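You operate a simulated robot arm through the tools that you are given. There is no shell and no other tool. Be economical: measure what you need, move in short steps, check, and stop when the job is done.

Carry out the task below with a simulated two-armed robot. There is one attempt and no reset: what you move stays moved.

## Task
On the clear half of the upkeep bench, fold the yellow polishing cloth in half, so that its two long edges meet.

The check looks at the end state, three seconds after you hand in, the way a careful person would. Anything else that was tipped, shoved, dropped, spilled or broken makes it a failure. Flat cloth is picked up by pressing the open fingertips on it (5 to 10 N) and closing them slowly along it; thin cloth reads only 2 to 8 mm in the jaws.

## Robot
Two 7-joint arms with two-finger parallel grippers on one trunk, on a base that drives. Base frame: it is fixed to the floor where the robot stands at the start and does not move with it; the origin is under the middle of the robot, x ahead of it, y to its left, z up; the surface under the hand at the start is at about z = 0.88. Units: m, rad, N and s.
The left shoulder is at the start at [0.05, 0.177, 1.129], the right one opposite. With the tool pointing down near the work surface each hand reaches from about 0.2 to 0.7 m from the robot's upright axis, wherever it stands, measured 20 degrees to its own side. Places, roughly: clear half of the upkeep bench [0.5, 0, 0.9]. Payload 3.43 kg a hand.
Tool frame (each hand has its own): the origin (TCP) lies between the finger pads and is the grasp point; the fingertips stand 0.034 m ahead of it; z points along the fingers, y is the line along which they close. The gripper opens to 0.128 m. The fingers are 0.024 m wide and 0.012 m thick; the gripper's body (0.048 by 0.13 m) begins 0.096 m behind the TCP.
Orientation is that of the tool frame in the base frame, as a unit quaternion [x, y, z, w]. With the fingers straight down and closing along the base's y, the tool's x points along the base's -x, its y along +y and its z along -z.

## Interface
- The arms move only by the tool step_arm. It takes "left_motion", "right_motion" or both (then of equal length, played together; a hand with none holds still); each is one flat list of numbers, 7 for each row, row after row: the shift along the tool's x, y, z in m, then the turn, a rotation vector about the tool's x, y, z in rad, then the opening in per cent of the stroke, from 0 (shut) to 100 (fully open). In form: [tx, ty, tz, rx, ry, rz, gripper, tx, ty, tz, rx, ry, rz, gripper, ...]. A call has 1 to 10 rows; each row shifts and turns the commanded pose from where the row before left it, along the tool's axes as they then stand. A row lasts 0.2 s, in which the tool goes at most 0.05 m and 0.15 rad; a call with a longer step from one row to the next is refused whole, and so is a gripper value outside its range. Where a pose cannot be reached the arm comes as near as it can. A force on the tool above 40 N (or 10 N above the force at the start of the call, whichever is more), or a blocked arm, ends the call early, and 0.2 s more pass. The fingers move at their own pace (about 0.108 m/s each) and stop on an object; they squeeze with about 28 N. The grip force told is the motor's: it shows also when the fingers shut on nothing. Time passes only in rows, and 0.2 s behind the last, so rows that do not move let the fingers close. The reply holds the time, the measured pose of the TCP, the force on the tool along the base axes, the opening and the grip force, in the units named above and with some noise, with the torque about the TCP (base axes, N m) and any sound that the robot's microphone picked up, and new pictures: "show" is both (left out), scene, wrist or none (wrist: the cameras of the hands that moved).
- Cameras (640 x 400 px; columns grow to the right, rows downward): "scene" is now at [0.1524, -0.0132, 1.2771]; the picture's right is [-0.16, -0.99, 0.00], its down [-0.67, 0.11, -0.73] and it looks along [0.73, -0.12, -0.68] (base axes); focal length 254 px, centre (320, 200). "left" rides on the left gripper at [0.076, 0.011, -0.16] in its tool frame; the picture's right is [-0.15, 0.99, 0.00], its down [-0.88, -0.13, -0.46] and it looks along [-0.45, -0.07, 0.89] (tool axes); focal length 234 px, centre (320, 200). "right" rides on the right gripper at [0.076, -0.011, -0.16] in its tool frame; the picture's right is [0.15, 0.99, 0.00], its down [-0.88, 0.13, -0.46] and it looks along [-0.45, 0.07, 0.89] (tool axes); focal length 234 px, centre (320, 200). There is no depth. A picture from a camera that has moved, and an enlarged one, comes with that camera's place and axes in the base frame and with its lens.
- raise_lower(by): slides the trunk up (or, below 0, down) by that many m; the arms and the scene camera ride with it, the base frame stays. It gives what a move gives, with no picture.
- drive_base(legs): drives the robot by 1 to 6 legs, each [ahead, turn to the left] in m and rad, along the robot's own axes; the way and the turn of a leg run together, so that a leg with both is an arc; at most 1.5 m and 3.142 rad a leg. The arms and the cameras ride along, it lands a little off, and it stops where it bumps. It gives what a move gives, and a new picture of the scene camera.
- aim_head(pan, tilt): turns the head with the scene camera to pan (to the left, within 1.396 rad either way) and tilt (down, from -0.506 to 1.204), counted from straight ahead of the robot. It gives what a move gives, and a new picture of the scene camera.
- enlarge(camera, box): a new picture of the part [left, top, right, bottom] of that camera's present view, enlarged. It takes no simulated time.
- hand_in(): hands the job in; it is judged then, once.

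Go step by step. Nothing tells you exact positions but the pictures and the camera data: compare them with the known pose of the tool, close in by small moves and look again before you grip or let go. The budget is 120 turns and 260 pictures, counting those below and the enlarged ones. Unless the task says otherwise, let go and move clear before handing in, and close with one line.

The tools are called after "Call:" as a command line: name --argument value ..., lists and objects as JSON in quotes. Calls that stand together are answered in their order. step_arm: Moves the arms, as the interface text tells. Its arguments: {"type":"object","properties":{"left_motion":{"type":"array"},"right_motion":{"type":"array"},"show":{"type":"string","enum":["both","scene","wrist","none"]}},"required":[]} The other tools are called the same way: raise_lower (by) slides the trunk up or down; drive_base (legs) drives the base; aim_head (pan, tilt) turns the head that bears the scene camera; enlarge (camera, box) takes an enlarged picture of a part of a camera's view; hand_in () hands the job in.

At the start:

```text
time: 0.0
left_ee_pos: [0.417, 0.1412, 1.0625]
left_orientation: [-0.001, 1.0, 0.0, 0.0]
left_wrist_force: [-0.9, 0.5, -0.8]
left_torque: [0.04, -0.01, 0.04]
left_width: 0.1277
left_grip_force: 0.0
right_ee_pos: [0.3882, -0.208, 1.0591]
right_orientation: [0.0, 1.0, 0.0, 0.0]
right_wrist_force: [0.1, 0.6, -0.3]
right_torque: [-0.03, -0.01, 0.02]
right_width: 0.1281
right_grip_force: 0.1
trunk travel left (down, up): [-0.3, 0.101]
robot x, y, heading: [0.003, 0.0017, 0.001]
head pan, tilt: [-0.159, 0.745]
```

scene: 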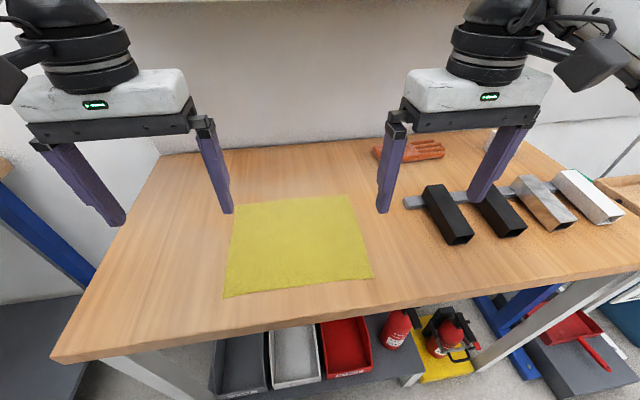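
right: 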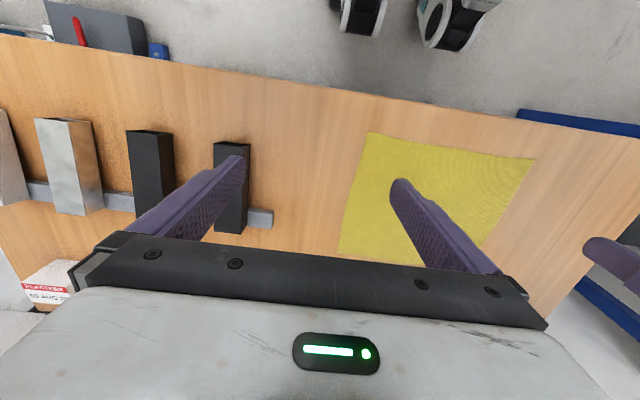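
left: 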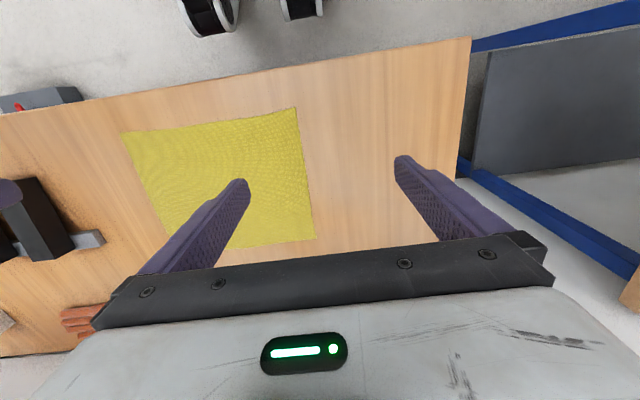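

The cloth lies roughly at x 0.37–0.59 and y −0.145–0.11, so its long edges run along y: one near me, one far. I plan to pinch both corners of the near edge, one with each hand, and carry that edge over to the far one. First I'll bring both hands above those corners.

Call:
step_arm --left_motion '[0.009, -0.017, 0.037, 0, 0, 0, 30, 0.009, -0.017, 0.037, 0, 0, 0, 30, 0.009, -0.017, 0.037, 0, 0, 0, 30, 0, 0, 0, 0, 0, 0, 30]' --right_motion '[0, 0.03, 0.036, 0, 0, 0, 30, 0, 0.03, 0.036, 0, 0, 0, 30, 0, 0.03, 0.036, 0, 0, 0, 30, 0, 0, 0, 0, 0, 0, 30]'

Call:
enlarge --camera "scene" --box '[200, 160, 400, 310]'

```text
time: 1.0
left_ee_pos: [0.391, 0.0901, 0.9504]
left_orientation: [-0.001, 1.0, -0.001, 0.0]
left_wrist_force: [-0.2, -0.2, 0.1]
left_torque: [0.0, -0.02, 0.01]
left_width: 0.0383
left_grip_force: 0.1
right_ee_pos: [0.388, -0.1179, 0.9497]
right_orientation: [0.0, 1.0, 0.0, 0.0]
right_wrist_force: [0.3, 0.7, -0.1]
right_torque: [-0.02, 0.01, -0.01]
right_width: 0.0384
right_grip_force: 0.0
trunk travel left (down, up): [-0.3, 0.101]
robot x, y, heading: [-0.0003, -0.0034, -0.001]
head pan, tilt: [-0.159, 0.745]
camera scene: at [0.1523, -0.0132, 1.2772], right [-0.16, -0.99, 0.0], down [-0.67, 0.11, -0.73], along [0.73, -0.12, -0.68], focal length 254 px, centre (320, 200)
camera right: at [0.3133, -0.1273, 1.1107], right [-0.15, 0.99, 0.0], down [0.88, 0.13, 0.46], along [0.45, 0.07, -0.89], focal length 234 px, centre (320, 200)
camera left: at [0.3163, 0.1024, 1.1097], right [0.14, 0.99, 0.0], down [0.88, -0.13, 0.46], along [0.45, -0.07, -0.89], focal length 234 px, centre (320, 200)
```

scene: 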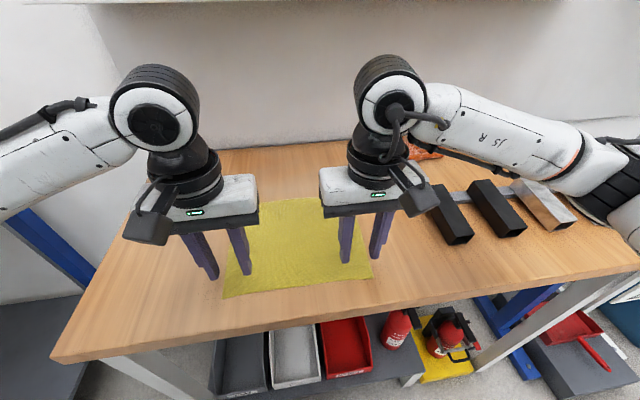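
right: 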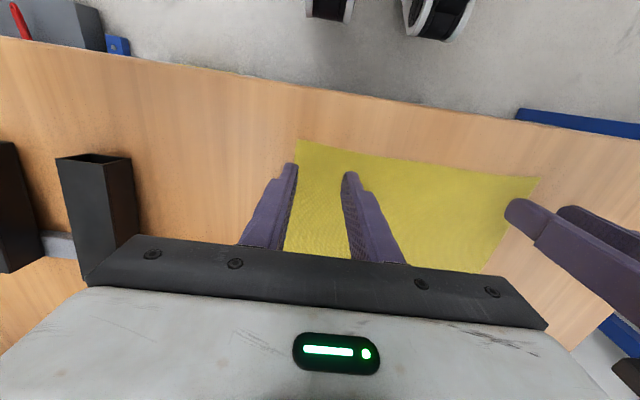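
left: 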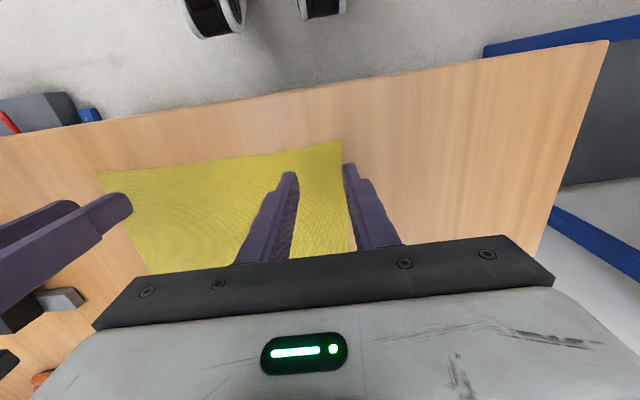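

```text
2.67 times, centred on (300, 235) of scene
camera zoom: at [0.1523, -0.0132, 1.2772], right [-0.16, -0.99, 0.0], down [-0.67, 0.11, -0.73], along [0.73, -0.12, -0.68], focal length 677 px, centre (373, 107)
```

zoom: 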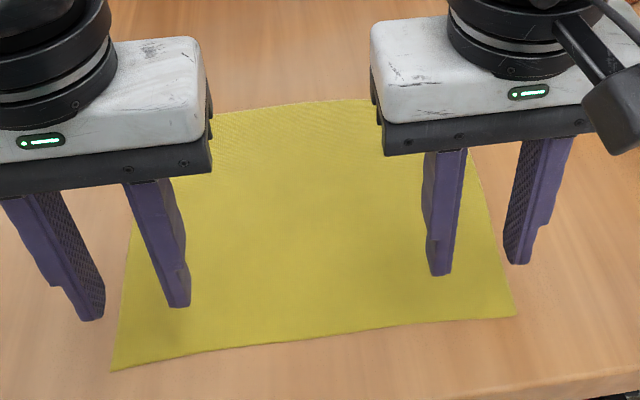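

The near edge is at x≈0.370, from y≈−0.140 to 0.114. I'll bring the jaws inside the two corners at x≈0.384 with a narrower opening, and come down to just above the cloth.

Call:
step_arm --left_motion '[0.007, -0.004, 0, 0, 0, 0, 24, 0, 0, 0.016, 0, 0, 0, 24, 0, 0, 0.012, 0, 0, 0, 24]' --right_motion '[0.004, 0.006, 0, 0, 0, 0, 24, 0, 0, 0.016, 0, 0, 0, 24, 0, 0, 0.012, 0, 0, 0, 24]'

Call:
enlarge --camera "left" --box '[220, 80, 420, 230]'

Call:
enlarge --camera "right" --box '[220, 80, 420, 230]'

```text
time: 1.8
left_ee_pos: [0.383, 0.0867, 0.9223]
left_orientation: [-0.002, 1.0, 0.0, 0.0]
left_wrist_force: [0.7, 0.8, 0.6]
left_torque: [0.06, -0.03, -0.04]
left_width: 0.0305
left_grip_force: 0.1
right_ee_pos: [0.3852, -0.1115, 0.9235]
right_orientation: [0.0, 1.0, 0.001, -0.001]
right_wrist_force: [0.3, 0.4, -0.7]
right_torque: [0.02, 0.01, -0.02]
right_width: 0.0304
right_grip_force: 0.0
trunk travel left (down, up): [-0.3, 0.101]
robot x, y, heading: [0.0008, -0.0023, -0.005]
head pan, tilt: [-0.159, 0.745]
camera scene: at [0.1525, -0.0132, 1.2772], right [-0.16, -0.99, 0.0], down [-0.67, 0.11, -0.73], along [0.73, -0.12, -0.68], focal length 254 px, centre (320, 200)
camera right: at [0.3097, -0.122, 1.0838], right [-0.15, 0.99, 0.0], down [0.88, 0.13, 0.46], along [0.45, 0.07, -0.89], focal length 234 px, centre (320, 200)
camera left: at [0.3083, 0.0977, 1.0812], right [0.14, 0.99, 0.0], down [0.88, -0.13, 0.46], along [0.45, -0.07, -0.89], focal length 234 px, centre (320, 200)
```

scene: 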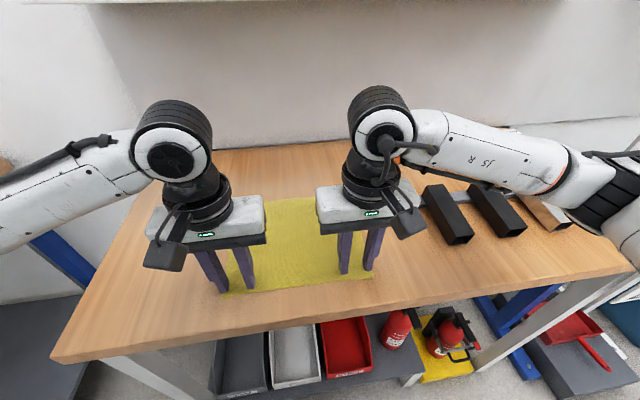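
right: 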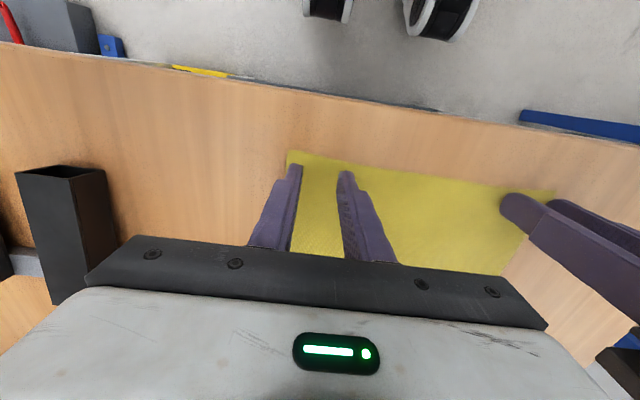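
left: 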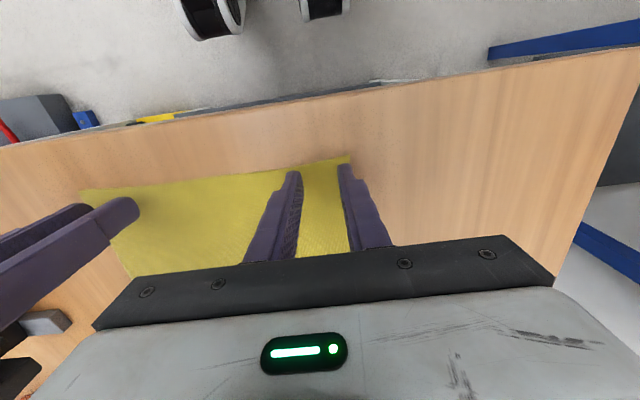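

```text
2.67 times, centred on (320, 155) of left
camera zoom: at [0.3083, 0.0977, 1.0812], right [0.14, 0.99, 0.0], down [0.88, -0.13, 0.46], along [0.45, -0.07, -0.89], focal length 624 px, centre (320, 320)
```

zoom: 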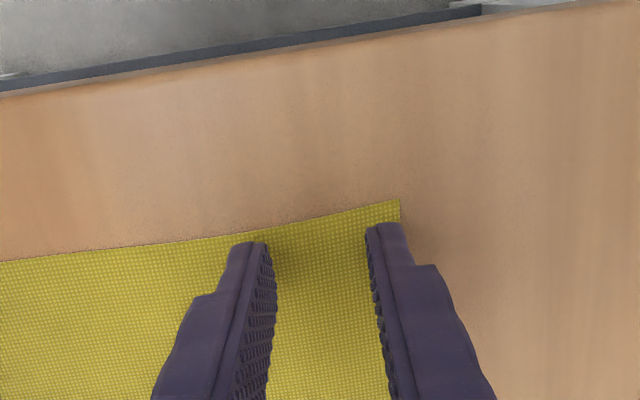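

```text
2.67 times, centred on (320, 155) of right
camera zoom: at [0.3097, -0.122, 1.0838], right [-0.15, 0.99, 0.0], down [0.88, 0.13, 0.46], along [0.45, 0.07, -0.89], focal length 624 px, centre (320, 320)
```

zoom: 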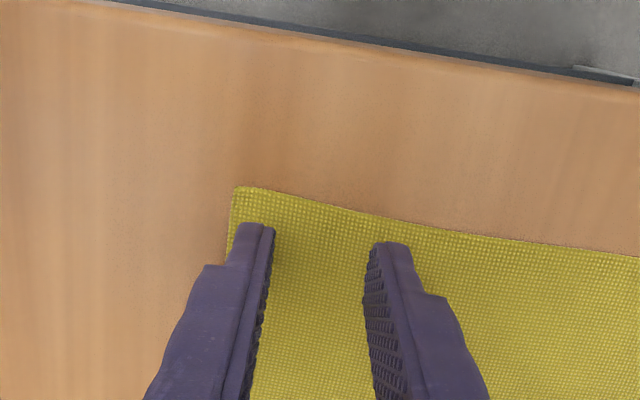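

Both jaws are over the corners. I'll move the left jaw in by 4 mm and come down in small steps until the fingers press lightly.

Call:
step_arm --left_motion '[0.001, -0.004, 0.003, 0, 0, 0, 24, 0, 0, 0.003, 0, 0, 0, 24, 0, 0, 0.002, 0, 0, 0, 24]' --right_motion '[0.004, 0, 0.004, 0, 0, 0, 24, 0, 0, 0.003, 0, 0, 0, 24, 0, 0, 0.002, 0, 0, 0, 24]' --show "none"

```text
time: 2.6
left_ee_pos: [0.3818, 0.0816, 0.9157]
left_orientation: [0.0, 1.0, -0.001, 0.001]
left_wrist_force: [1.1, 0.6, 2.1]
left_torque: [0.05, 0.01, -0.04]
left_width: 0.0307
left_grip_force: 0.0
right_ee_pos: [0.3796, -0.1118, 0.9146]
right_orientation: [0.0, 1.0, 0.0, 0.001]
right_wrist_force: [-0.2, -0.6, 4.6]
right_torque: [-0.03, -0.03, 0.0]
right_width: 0.0306
right_grip_force: 0.1
trunk travel left (down, up): [-0.3, 0.101]
robot x, y, heading: [0.0004, -0.0016, 0.001]
head pan, tilt: [-0.159, 0.745]
```

The fingers are just touching the cloth, with 2 N on the left and 4.6 N on the right. I'll press slightly harder.

Call:
step_arm --left_motion '[0, 0, 0.0015, 0, 0, 0, 24, 0, 0, 0, 0, 0, 0, 24]' --right_motion '[0, 0, 0.0008, 0, 0, 0, 24, 0, 0, 0, 0, 0, 0, 24]' --show "none"

```text
time: 3.2
left_ee_pos: [0.3817, 0.0815, 0.9156]
left_orientation: [-0.001, 1.0, -0.001, 0.001]
left_wrist_force: [1.7, 1.2, 12.5]
left_torque: [0.13, -0.07, -0.04]
left_width: 0.0309
left_grip_force: 0.1
right_ee_pos: [0.3814, -0.1117, 0.9159]
right_orientation: [-0.001, 1.0, 0.0, 0.002]
right_wrist_force: [0.7, -1.8, 18.1]
right_torque: [-0.21, 0.03, 0.01]
right_width: 0.0308
right_grip_force: 0.0
trunk travel left (down, up): [-0.3, 0.101]
robot x, y, heading: [0.0034, -0.0013, 0.006]
head pan, tilt: [-0.159, 0.745]
```

The pressure is now a little high, so I'll back off about a millimetre and close the fingers slowly.

Call:
step_arm --left_motion '[0, 0, -0.0004, 0, 0, 0, 24, 0, 0, 0, 0, 0, 0, 21, 0, 0, 0, 0, 0, 0, 18, 0, 0, 0, 0, 0, 0, 15, 0, 0, 0, 0, 0, 0, 12, 0, 0, 0, 0, 0, 0, 9, 0, 0, 0, 0, 0, 0, 6, 0, 0, 0, 0, 0, 0, 3, 0, 0, 0, 0, 0, 0, 0, 0, 0, 0, 0, 0, 0, 0]' --right_motion '[0, 0, -0.001, 0, 0, 0, 24, 0, 0, 0, 0, 0, 0, 21, 0, 0, 0, 0, 0, 0, 18, 0, 0, 0, 0, 0, 0, 15, 0, 0, 0, 0, 0, 0, 12, 0, 0, 0, 0, 0, 0, 9, 0, 0, 0, 0, 0, 0, 6, 0, 0, 0, 0, 0, 0, 3, 0, 0, 0, 0, 0, 0, 0, 0, 0, 0, 0, 0, 0, 0]'

Call:
enlarge --camera "left" --box '[220, 80, 420, 230]'

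Call:
enlarge --camera "right" --box '[220, 80, 420, 230]'

```text
time: 5.4
left_ee_pos: [0.3826, 0.0823, 0.9161]
left_orientation: [-0.001, 1.0, -0.002, 0.001]
left_wrist_force: [-1.1, 1.0, 2.6]
left_torque: [0.03, 0.0, -0.01]
left_width: 0.0
left_grip_force: 27.9
right_ee_pos: [0.38, -0.1111, 0.915]
right_orientation: [0.0, 1.0, 0.0, 0.001]
right_wrist_force: [-0.1, -1.1, 21.0]
right_torque: [-0.04, 0.11, -0.03]
right_width: 0.0017
right_grip_force: 27.6
trunk travel left (down, up): [-0.3, 0.101]
robot x, y, heading: [0.0021, -0.0054, 0.003]
head pan, tilt: [-0.159, 0.745]
camera scene: at [0.1509, -0.0129, 1.2774], right [-0.16, -0.99, 0.0], down [-0.67, 0.11, -0.74], along [0.73, -0.12, -0.68], focal length 254 px, centre (320, 200)
camera right: at [0.3044, -0.1219, 1.0756], right [-0.15, 0.99, 0.0], down [0.88, 0.13, 0.46], along [0.45, 0.07, -0.89], focal length 234 px, centre (320, 200)
camera left: at [0.3068, 0.0938, 1.0747], right [0.14, 0.99, 0.0], down [0.88, -0.13, 0.46], along [0.45, -0.07, -0.89], focal length 234 px, centre (320, 200)
```

scene: 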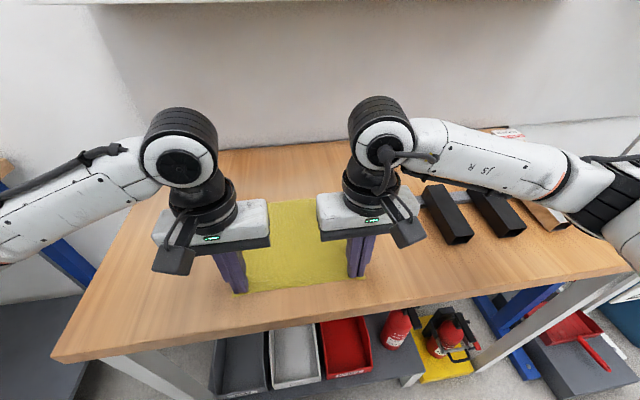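
right: 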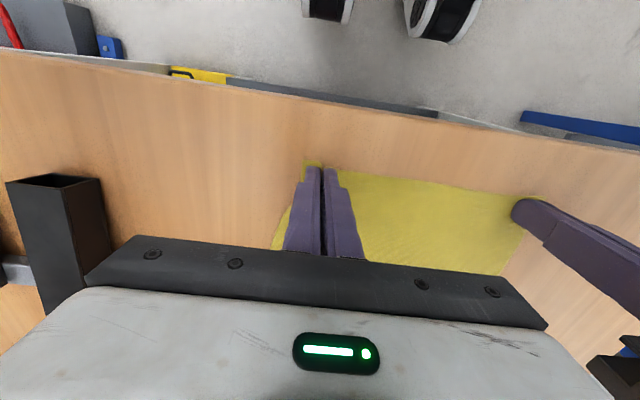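
left: 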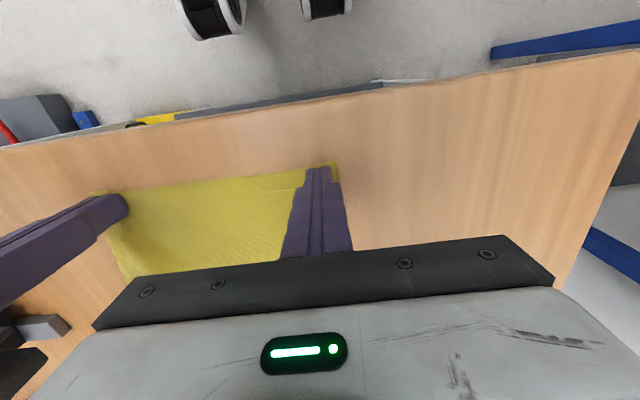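

```text
2.67 times, centred on (320, 155) of left
camera zoom: at [0.3068, 0.0938, 1.0747], right [0.14, 0.99, 0.0], down [0.88, -0.13, 0.46], along [0.45, -0.07, -0.89], focal length 624 px, centre (320, 320)
```

zoom: 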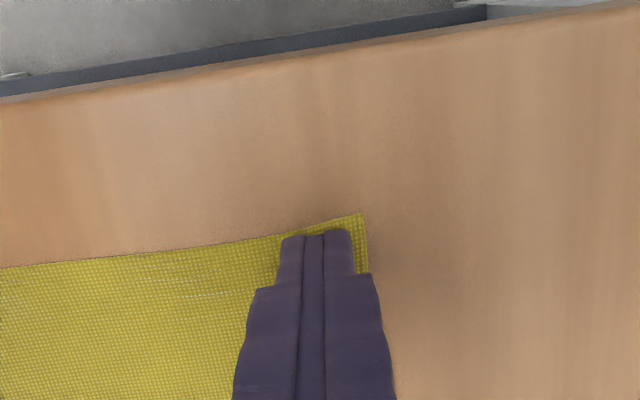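

```text
2.67 times, centred on (320, 155) of right
camera zoom: at [0.3044, -0.1219, 1.0756], right [-0.15, 0.99, 0.0], down [0.88, 0.13, 0.46], along [0.45, 0.07, -0.89], focal length 624 px, centre (320, 320)
```

zoom: 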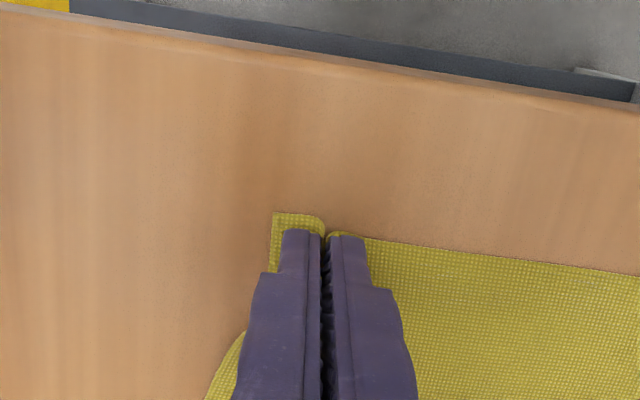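

The right hand holds a fold of 1.7 mm, but the left hand slipped and closed on nothing. The left corner is now at about y=0.098. I'll ease the right hand up a little, then lift the left, reopen it, shift it inward and press again.

Call:
step_arm --left_motion '[0, 0, -0.005, 0, 0, 0, 0, 0, 0, 0, 0, 0, 0, 24, 0, -0.012, 0, 0, 0, 0, 24, 0, 0, 0.004, 0, 0, 0, 24, 0, 0, 0.001, 0, 0, 0, 24, 0, 0, 0.0008, 0, 0, 0, 24]' --right_motion '[0, 0, -0.0015, 0, 0, 0, 0, 0, 0, 0, 0, 0, 0, 0, 0, 0, 0, 0, 0, 0, 0, 0, 0, 0, 0, 0, 0, 0, 0, 0, 0, 0, 0, 0, 0, 0, 0, 0, 0, 0, 0, 0]' --show "none"

Call:
enlarge --camera "left" --box '[220, 80, 420, 230]'

```text
time: 6.8
left_ee_pos: [0.3827, 0.0706, 0.9151]
left_orientation: [-0.001, 1.0, 0.0, 0.001]
left_wrist_force: [0.4, 1.1, 9.8]
left_torque: [0.1, -0.01, 0.0]
left_width: 0.0309
left_grip_force: 0.0
right_ee_pos: [0.3804, -0.1113, 0.916]
right_orientation: [0.0, 1.0, 0.0, 0.0]
right_wrist_force: [-1.0, -0.5, 0.0]
right_torque: [-0.01, -0.03, -0.02]
right_width: 0.0016
right_grip_force: 27.9
trunk travel left (down, up): [-0.3, 0.101]
robot x, y, heading: [-0.0004, 0.0013, -0.002]
head pan, tilt: [-0.159, 0.745]
```

```text
2.67 times, centred on (320, 155) of left
camera zoom: at [0.3072, 0.0815, 1.0745], right [0.14, 0.99, 0.0], down [0.88, -0.13, 0.46], along [0.45, -0.07, -0.89], focal length 624 px, centre (320, 320)
```

zoom: 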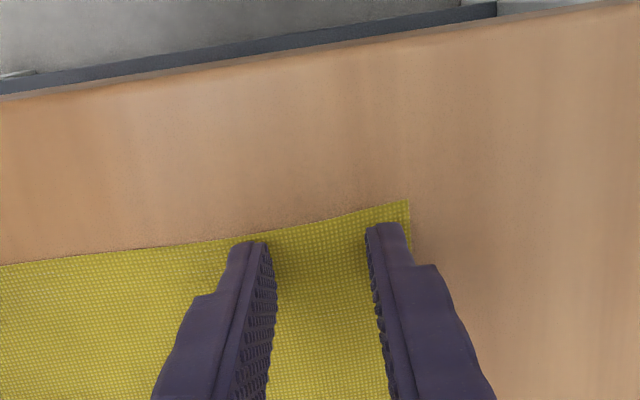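

The left fingers are on the cloth, pressing with 9.8 N. Closing slowly again.

Call:
step_arm --left_motion '[0, 0, 0.0002, 0, 0, 0, 22, 0, 0, 0, 0, 0, 0, 19, 0, 0, 0.0001, 0, 0, 0, 16, 0, 0, 0, 0, 0, 0, 13, 0, 0, 0.0001, 0, 0, 0, 10, 0, 0, 0, 0, 0, 0, 7, 0, 0, 0, 0, 0, 0, 4, 0, 0, 0, 0, 0, 0, 1, 0, 0, 0, 0, 0, 0, 0, 0, 0, 0, 0, 0, 0, 0]' --show "none"

Call:
enlarge --camera "left" --box '[220, 80, 420, 230]'

```text
time: 9.0
left_ee_pos: [0.3798, 0.0693, 0.9156]
left_orientation: [-0.002, 1.0, -0.001, 0.001]
left_wrist_force: [0.2, -2.3, 20.6]
left_torque: [0.01, 0.07, 0.0]
left_width: 0.0066
left_grip_force: 28.0
right_ee_pos: [0.3791, -0.1118, 0.9162]
right_orientation: [0.0, 1.0, 0.001, 0.001]
right_wrist_force: [-0.4, 3.6, 0.2]
right_torque: [0.14, 0.06, -0.01]
right_width: 0.0017
right_grip_force: 28.3
trunk travel left (down, up): [-0.3, 0.101]
robot x, y, heading: [0.0013, -0.0005, -0.001]
head pan, tilt: [-0.159, 0.745]
```

```text
2.67 times, centred on (320, 155) of left
camera zoom: at [0.3058, 0.0809, 1.0745], right [0.14, 0.99, 0.0], down [0.88, -0.13, 0.46], along [0.45, -0.07, -0.89], focal length 624 px, centre (320, 320)
```

zoom: 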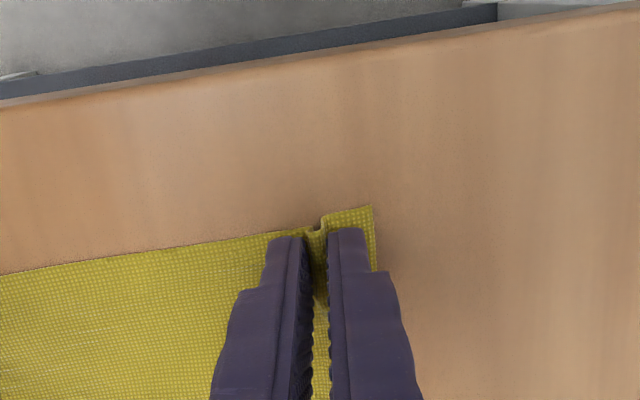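

Both hands hold the cloth now, the left at 6.6 mm and the right at 1.7 mm. The fingers hold it from the top side, so carrying the edge over would trap them inside the fold. Instead I'll hang the cloth, let the free long edge touch down and trail toward me, then lay the held edge over it. First a small lift to test the grip.

Call:
step_arm --left_motion '[0, 0, -0.015, 0, 0, 0, 0, 0, 0, -0.015, 0, 0, 0, 0, 0, 0, -0.015, 0, 0, 0, 0, 0, 0, -0.015, 0, 0, 0, 0]' --right_motion '[0, 0, -0.015, 0, 0, 0, 0, 0, 0, -0.015, 0, 0, 0, 0, 0, 0, -0.015, 0, 0, 0, 0, 0, 0, -0.015, 0, 0, 0, 0]'

```text
time: 10.0
left_ee_pos: [0.381, 0.0712, 0.9728]
left_orientation: [0.0, 1.0, -0.001, 0.0]
left_wrist_force: [0.6, -2.0, -0.9]
left_torque: [-0.07, 0.0, 0.02]
left_width: 0.0065
left_grip_force: 28.0
right_ee_pos: [0.3796, -0.1113, 0.9763]
right_orientation: [0.0, 1.0, -0.001, 0.0]
right_wrist_force: [-0.3, 2.4, -0.2]
right_torque: [0.08, 0.01, 0.04]
right_width: 0.0019
right_grip_force: 27.5
trunk travel left (down, up): [-0.3, 0.101]
robot x, y, heading: [0.0008, 0.0009, 0.003]
head pan, tilt: [-0.159, 0.745]
camera scene: at [0.1524, -0.0131, 1.2771], right [-0.16, -0.99, 0.0], down [-0.67, 0.11, -0.73], along [0.73, -0.12, -0.68], focal length 254 px, centre (320, 200)
camera right: at [0.3052, -0.1216, 1.1369], right [-0.15, 0.99, 0.0], down [0.88, 0.13, 0.46], along [0.45, 0.07, -0.89], focal length 234 px, centre (320, 200)
camera left: at [0.3067, 0.081, 1.1326], right [0.14, 0.99, 0.0], down [0.88, -0.13, 0.46], along [0.45, -0.07, -0.89], focal length 234 px, centre (320, 200)
```

scene: 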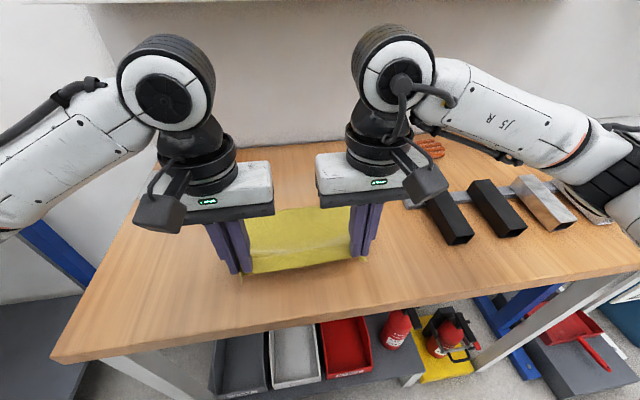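
right: 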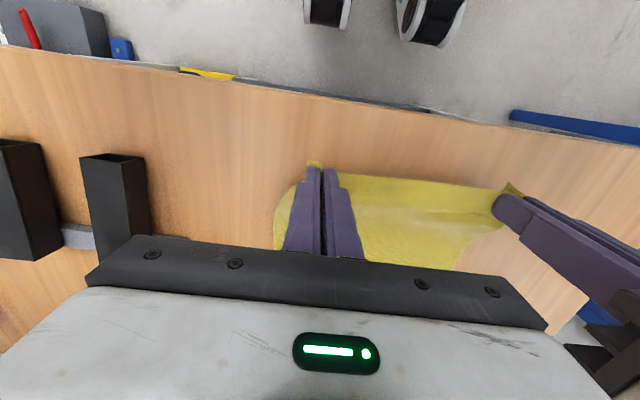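
left: 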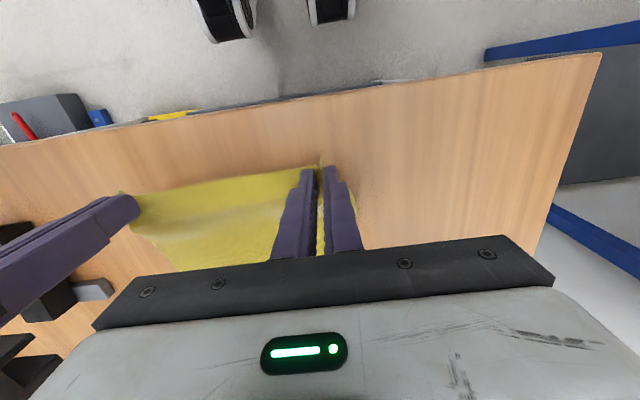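

Both grips hold and the edge is taut between the hands. I'll lift on until the cloth hangs nearly free, moving slightly ahead.

Call:
step_arm --left_motion '[-0.008, 0, -0.02, 0, 0, 0, 0, -0.008, 0, -0.02, 0, 0, 0, 0, -0.008, 0, -0.02, 0, 0, 0, 0, -0.008, 0, -0.02, 0, 0, 0, 0, -0.008, 0, -0.02, 0, 0, 0, 0, -0.006, 0, -0.02, 0, 0, 0, 0, 0, 0, -0.02, 0, 0, 0, 0, 0, 0, 0, 0, 0, 0, 0, 0, 0, 0, 0, 0, 0, 0]' --right_motion '[-0.008, 0, -0.02, 0, 0, 0, 0, -0.008, 0, -0.02, 0, 0, 0, 0, -0.008, 0, -0.02, 0, 0, 0, 0, -0.008, 0, -0.02, 0, 0, 0, 0, -0.008, 0, -0.02, 0, 0, 0, 0, -0.006, 0, -0.02, 0, 0, 0, 0, 0, 0, -0.02, 0, 0, 0, 0, 0, 0, 0, 0, 0, 0, 0, 0, 0, 0, 0, 0, 0, 0]'

```text
time: 12.0
left_ee_pos: [0.4278, 0.0694, 1.1148]
left_orientation: [-0.001, 1.0, -0.001, -0.001]
left_wrist_force: [0.8, -6.0, 0.1]
left_torque: [-0.19, 0.01, 0.04]
left_width: 0.0067
left_grip_force: 27.9
right_ee_pos: [0.4256, -0.1119, 1.1159]
right_orientation: [0.0, 1.0, 0.0, 0.0]
right_wrist_force: [0.6, 6.3, 0.2]
right_torque: [0.21, 0.04, 0.04]
right_width: 0.0019
right_grip_force: 28.0
trunk travel left (down, up): [-0.3, 0.101]
robot x, y, heading: [0.0004, 0.0017, 0.0]
head pan, tilt: [-0.159, 0.745]
camera scene: at [0.1523, -0.0132, 1.2772], right [-0.16, -0.99, 0.0], down [-0.67, 0.11, -0.73], along [0.73, -0.12, -0.68], focal length 254 px, centre (320, 200)
camera right: at [0.3507, -0.1229, 1.2771], right [-0.15, 0.99, 0.0], down [0.88, 0.13, 0.46], along [0.45, 0.07, -0.89], focal length 234 px, centre (320, 200)
camera left: at [0.3535, 0.082, 1.2738], right [0.15, 0.99, 0.0], down [0.88, -0.13, 0.46], along [0.45, -0.07, -0.89], focal length 234 px, centre (320, 200)
```

scene: 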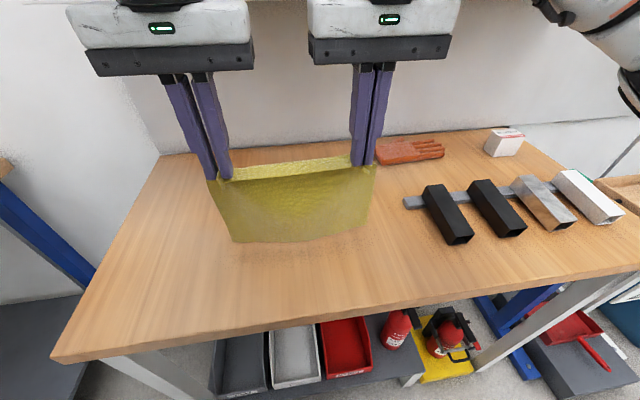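
right: 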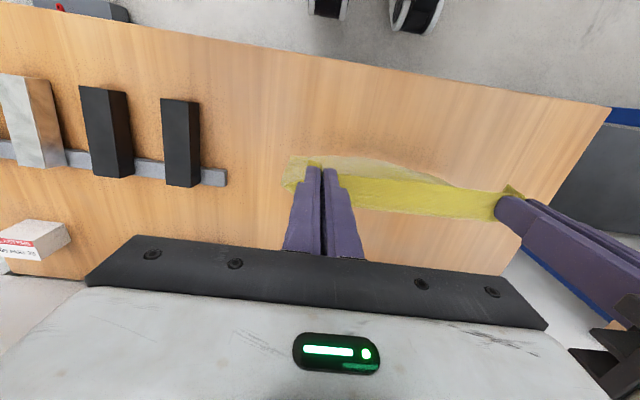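
left: 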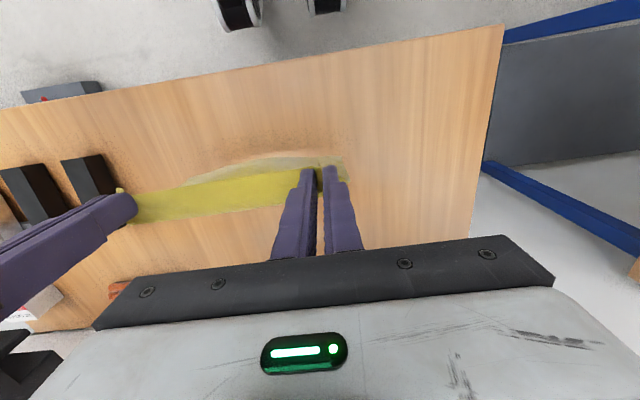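

The cloth hangs as I wanted, with the free edge resting on the bench at about x=0.48. I'll move the hands ahead past it so the lower half trails toward me, then check.

Call:
step_arm --left_motion '[-0.013, 0, 0.0, 0, 0, 0, 0, -0.013, 0, 0, 0, 0, 0, 0, -0.013, 0, 0.003, 0, 0, 0, 0, -0.013, 0, 0.005, 0, 0, 0, 0, -0.013, 0, 0.007, 0, 0, 0, 0, -0.013, 0, 0.01, 0, 0, 0, 0, 0, 0, 0, 0, 0, 0, 0]' --right_motion '[-0.013, 0, 0.0, 0, 0, 0, 0, -0.013, 0, 0, 0, 0, 0, 0, -0.013, 0, 0.003, 0, 0, 0, 0, -0.013, 0, 0.005, 0, 0, 0, 0, -0.013, 0, 0.007, 0, 0, 0, 0, -0.013, 0, 0.01, 0, 0, 0, 0, 0, 0, 0, 0, 0, 0, 0]'

```text
time: 13.6
left_ee_pos: [0.5063, 0.0714, 1.0889]
left_orientation: [-0.001, 1.0, -0.001, 0.001]
left_wrist_force: [0.6, -5.7, 0.2]
left_torque: [-0.2, 0.0, 0.02]
left_width: 0.0068
left_grip_force: 28.1
right_ee_pos: [0.5026, -0.1118, 1.0908]
right_orientation: [0.0, 1.0, 0.0, 0.0]
right_wrist_force: [0.0, 5.9, -0.1]
right_torque: [0.21, -0.04, 0.04]
right_width: 0.0016
right_grip_force: 28.1
trunk travel left (down, up): [-0.3, 0.101]
robot x, y, heading: [-0.0006, -0.0014, -0.003]
head pan, tilt: [-0.159, 0.745]
camera scene: at [0.1522, -0.0132, 1.2772], right [-0.16, -0.99, 0.0], down [-0.67, 0.11, -0.73], along [0.73, -0.12, -0.68], focal length 254 px, centre (320, 200)
camera right: at [0.4275, -0.1222, 1.2514], right [-0.15, 0.99, 0.0], down [0.88, 0.13, 0.46], along [0.45, 0.07, -0.89], focal length 234 px, centre (320, 200)
camera left: at [0.4313, 0.0827, 1.2488], right [0.15, 0.99, 0.0], down [0.88, -0.13, 0.46], along [0.45, -0.07, -0.89], focal length 234 px, centre (320, 200)
```

scene: 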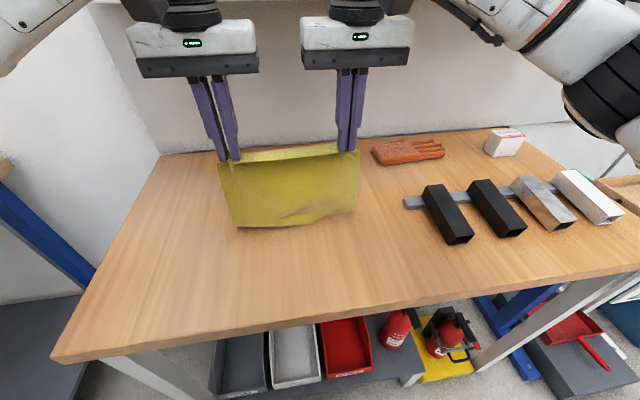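
right: 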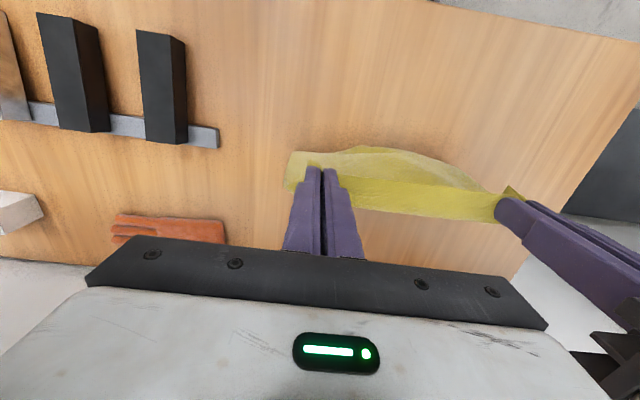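
left: 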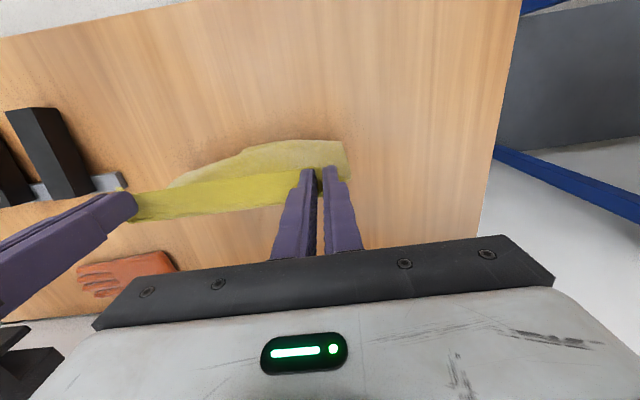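

The free edge slid forward along the bench to about x=0.53, so there isn't enough drag to make it trail. I'll lift it clear, go back toward me and tilt the fingers toward me so the cloth hangs leaning that way before I lay it.

Call:
step_arm --left_motion '[0, 0, -0.03, 0, 0, 0, 0, 0, 0, -0.03, 0, 0, 0, 0, 0.02, 0, -0.01, 0, 0, 0, 0, 0.02, 0, 0, 0, 0, 0, 0, 0.02, 0, 0, 0, 0, 0, 0, 0.02, 0, 0, 0, 0, 0, 0, 0.02, 0, 0, 0, 0, 0, 0, 0.01, 0, 0, 0, 0, 0, 0, 0, 0, 0, 0, 0, 0, 0, 0, 0, 0, 0, 0, 0, 0]' --right_motion '[0, 0, -0.03, 0, 0, 0, 0, 0, 0, -0.03, 0, 0, 0, 0, 0.02, 0, -0.01, 0, 0, 0, 0, 0.02, 0, 0, 0, 0, 0, 0, 0.02, 0, 0, 0, 0, 0, 0, 0.02, 0, 0, 0, 0, 0, 0, 0.02, 0, 0, 0, 0, 0, 0, 0.01, 0, 0, 0, 0, 0, 0, 0, 0, 0, 0, 0, 0, 0, 0, 0, 0, 0, 0, 0, 0]' --show "none"

Call:
step_arm --left_motion '[0, 0, 0, 0, 0.12, 0, 0, 0, 0, 0, 0, 0.12, 0, 0, 0, 0, 0, 0, 0.12, 0, 0, 0, 0, 0, 0, 0.12, 0, 0, 0, 0, 0, 0, 0.12, 0, 0, 0, 0, 0, 0, 0, 0, 0, 0, 0, 0, 0, 0, 0, 0]' --right_motion '[0, 0, 0, 0, 0.12, 0, 0, 0, 0, 0, 0, 0.12, 0, 0, 0, 0, 0, 0, 0.12, 0, 0, 0, 0, 0, 0, 0.12, 0, 0, 0, 0, 0, 0, 0.12, 0, 0, 0, 0, 0, 0, 0, 0, 0, 0, 0, 0, 0, 0, 0, 0]'

```text
time: 15.8
left_ee_pos: [0.3982, 0.0711, 1.1586]
left_orientation: [-0.001, 1.0, -0.001, -0.001]
left_wrist_force: [-0.1, -5.1, -0.5]
left_torque: [-0.2, -0.02, 0.02]
left_width: 0.0067
left_grip_force: 27.9
right_ee_pos: [0.3922, -0.1113, 1.1622]
right_orientation: [0.0, 1.0, -0.001, 0.001]
right_wrist_force: [0.3, 5.5, -0.1]
right_torque: [0.22, 0.0, 0.03]
right_width: 0.0018
right_grip_force: 28.3
trunk travel left (down, up): [-0.3, 0.101]
robot x, y, heading: [-0.0004, 0.0018, -0.002]
head pan, tilt: [-0.159, 0.745]
```

```text
time: 17.4
left_ee_pos: [0.3889, 0.0711, 1.1504]
left_orientation: [0.0, 0.956, -0.002, -0.294]
left_wrist_force: [-0.6, -2.8, -0.2]
left_torque: [-0.1, 0.01, 0.05]
left_width: 0.0064
left_grip_force: 27.7
left hand out of reach, approached as far as the arm can: row 5
right_ee_pos: [0.3935, -0.1112, 1.1624]
right_orientation: [0.0, 0.964, 0.001, -0.267]
right_wrist_force: [0.4, 2.7, -0.1]
right_torque: [0.11, 0.0, -0.08]
right_width: 0.0017
right_grip_force: 27.9
right hand out of reach, approached as far as the arm can: row 5
trunk travel left (down, up): [-0.3, 0.101]
robot x, y, heading: [-0.0013, 0.0024, 0.002]
head pan, tilt: [-0.159, 0.745]
camera scene: at [0.1525, -0.0132, 1.2771], right [-0.16, -0.99, 0.0], down [-0.67, 0.11, -0.73], along [0.73, -0.12, -0.68], focal length 254 px, centre (320, 200)
camera right: at [0.4117, -0.1218, 1.3383], right [-0.13, 0.99, 0.08], down [0.99, 0.13, -0.06], along [-0.07, 0.07, -1.0], focal length 234 px, centre (320, 200)
camera left: at [0.4176, 0.082, 1.3242], right [0.12, 0.99, -0.09], down [0.98, -0.13, -0.12], along [-0.13, -0.07, -0.99], focal length 234 px, centre (320, 200)
```

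scene: 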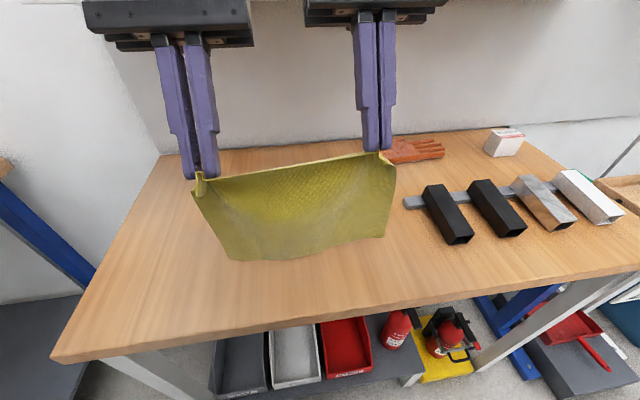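
right: 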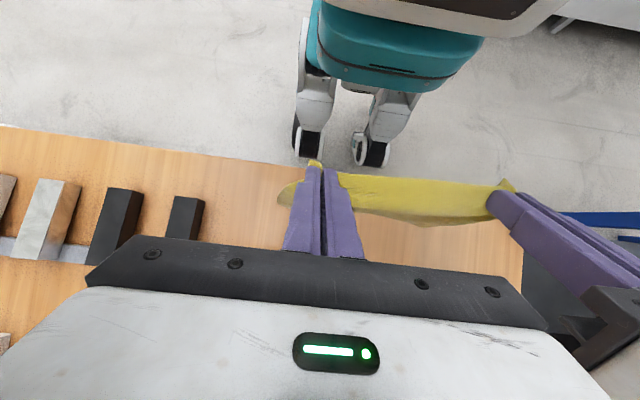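
left: 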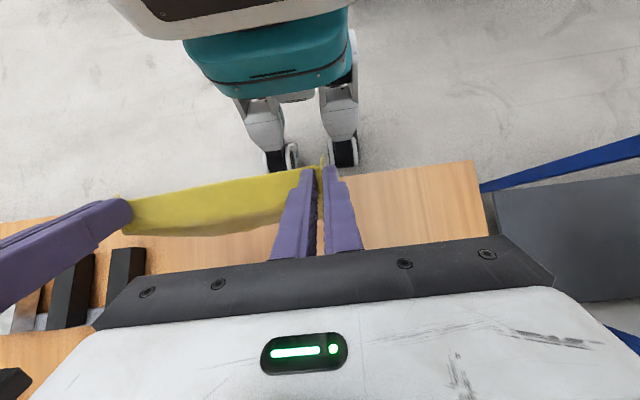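

The tilt ran out of reach, but the cloth now hangs free at about x=0.41. I'll untilt, then swing forward quickly while lowering, so the free edge lags toward me as it touches down.

Call:
step_arm --left_motion '[0, 0, 0, 0, -0.12, 0, 0, 0, 0, 0, 0, -0.12, 0, 0, 0, 0, 0, 0, -0.12, 0, 0, 0, 0, 0, 0, -0.12, 0, 0, 0, 0, 0, 0, -0.12, 0, 0, 0.007, 0, 0.01, 0, 0, 0, 0, 0.007, 0, 0.01, 0, 0, 0, 0, 0, 0, 0, 0, 0, 0, 0, 0, 0, 0, 0, 0, 0, 0]' --right_motion '[0, 0, 0, 0, -0.12, 0, 0, 0, 0, 0, 0, -0.12, 0, 0, 0, 0, 0, 0, -0.12, 0, 0, 0, 0, 0, 0, -0.12, 0, 0, 0, 0, 0, 0, -0.12, 0, 0, 0.005, 0, 0.011, 0, 0, 0, 0, 0.005, 0, 0.011, 0, 0, 0, 0, 0, 0, 0, 0, 0, 0, 0, 0, 0, 0, 0, 0, 0, 0]'

```text
time: 19.4
left_ee_pos: [0.3769, 0.0708, 1.1288]
left_orientation: [-0.001, 1.0, -0.001, 0.0]
left_wrist_force: [0.7, -6.8, 0.5]
left_torque: [-0.24, -0.02, 0.02]
left_width: 0.0066
left_grip_force: 28.2
right_ee_pos: [0.387, -0.112, 1.1393]
right_orientation: [0.001, 1.0, 0.002, 0.03]
right_wrist_force: [-1.1, 7.2, -0.5]
right_torque: [0.25, 0.02, 0.04]
right_width: 0.002
right_grip_force: 28.3
trunk travel left (down, up): [-0.3, 0.101]
robot x, y, heading: [0.0033, -0.0027, -0.003]
head pan, tilt: [-0.159, 0.745]
camera scene: at [0.1524, -0.0132, 1.2771], right [-0.16, -0.99, 0.0], down [-0.67, 0.11, -0.73], along [0.73, -0.12, -0.68], focal length 254 px, centre (320, 200)
camera right: at [0.3019, -0.1217, 1.2953], right [-0.15, 0.99, -0.01], down [0.85, 0.13, 0.51], along [0.5, 0.07, -0.86], focal length 234 px, centre (320, 200)
camera left: at [0.301, 0.0824, 1.2879], right [0.14, 0.99, 0.0], down [0.88, -0.13, 0.46], along [0.45, -0.07, -0.89], focal length 234 px, centre (320, 200)
```

scene: 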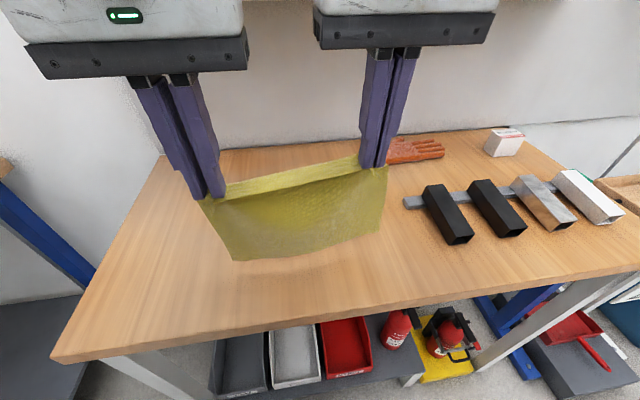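
right: 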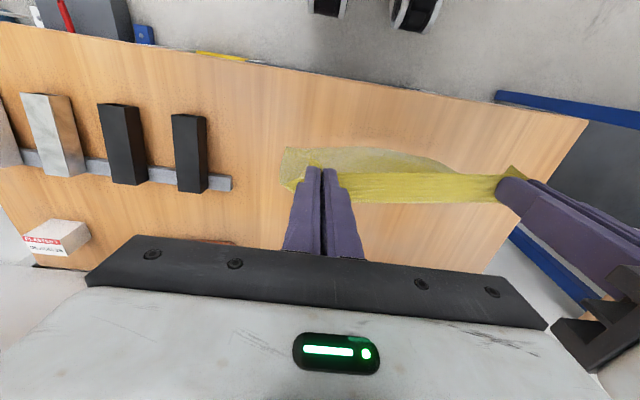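
left: 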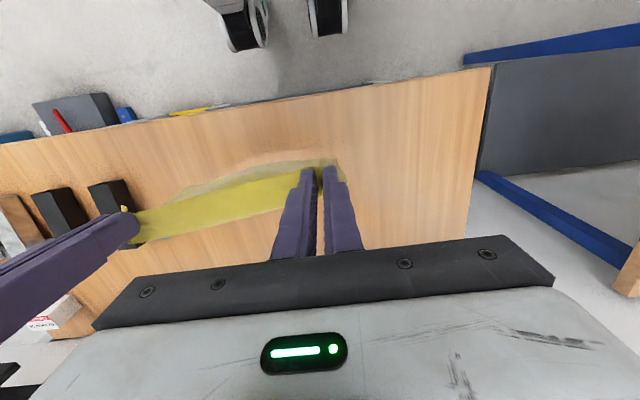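

The right hand kept a small residual tilt, so I'll level it with the left. Then comes the quick forward swing with lowering.

Call:
step_arm --left_motion '[0, 0, 0, 0, 0, 0, 0, 0, 0, 0, 0, 0, 0, 0, 0, 0, 0, 0, 0, 0, 0, -0.048, 0, 0, 0, 0, 0, 0, -0.047, 0, 0.015, 0, 0, 0, 0, -0.038, 0, 0.03, 0, 0, 0, 0, -0.025, 0, 0.04, 0, 0, 0, 0, -0.015, 0, 0.02, 0, 0, 0, 0, 0, 0, 0, 0, 0, 0, 0]' --right_motion '[0.01, 0, 0.01, 0, 0.06, 0, 0, 0, 0, 0, 0, 0, 0, 0, 0, 0, 0, 0, 0, 0, 0, -0.048, 0, 0, 0, 0, 0, 0, -0.047, 0, 0.015, 0, 0, 0, 0, -0.038, 0, 0.03, 0, 0, 0, 0, -0.025, 0, 0.04, 0, 0, 0, 0, -0.015, 0, 0.02, 0, 0, 0, 0, 0, 0, 0, 0, 0, 0, 0]'

```text
time: 21.4
left_ee_pos: [0.5495, 0.071, 1.0267]
left_orientation: [-0.001, 1.0, 0.0, 0.001]
left_wrist_force: [0.2, -5.1, -0.2]
left_torque: [-0.16, -0.03, 0.03]
left_width: 0.0066
left_grip_force: 27.9
right_ee_pos: [0.5496, -0.1121, 1.0236]
right_orientation: [-0.001, 1.0, 0.0, 0.0]
right_wrist_force: [0.1, 3.9, 0.1]
right_torque: [0.17, 0.02, 0.02]
right_width: 0.0016
right_grip_force: 27.7
trunk travel left (down, up): [-0.3, 0.101]
robot x, y, heading: [-0.0038, -0.0011, 0.002]
head pan, tilt: [-0.159, 0.745]
camera scene: at [0.1522, -0.0131, 1.2772], right [-0.16, -0.99, 0.0], down [-0.67, 0.11, -0.73], along [0.73, -0.12, -0.68], focal length 254 px, centre (320, 200)
camera right: at [0.4747, -0.1225, 1.1852], right [-0.15, 0.99, 0.0], down [0.88, 0.13, 0.46], along [0.45, 0.07, -0.89], focal length 234 px, centre (320, 200)
camera left: at [0.474, 0.0816, 1.1852], right [0.15, 0.99, 0.0], down [0.88, -0.13, 0.46], along [0.45, -0.07, -0.89], focal length 234 px, centre (320, 200)
```

scene: 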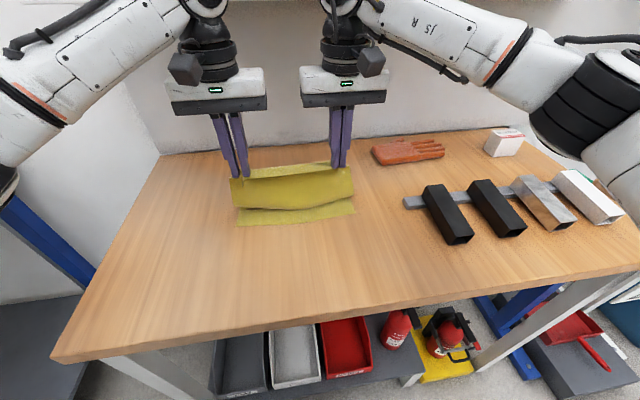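
right: 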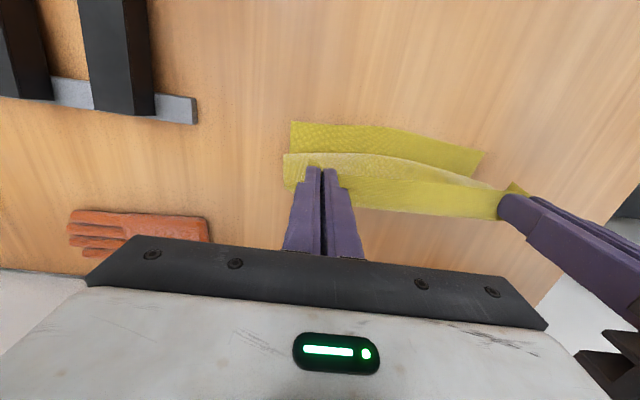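
left: 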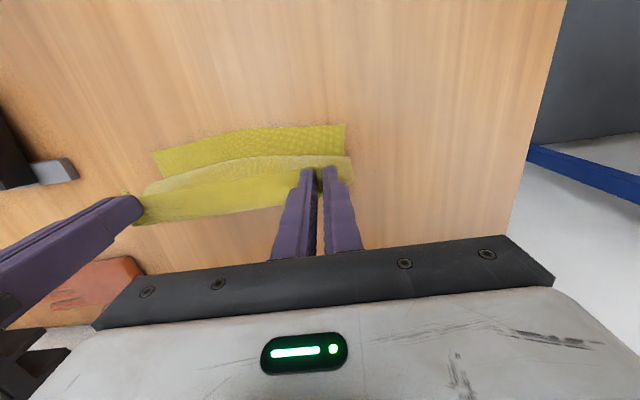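

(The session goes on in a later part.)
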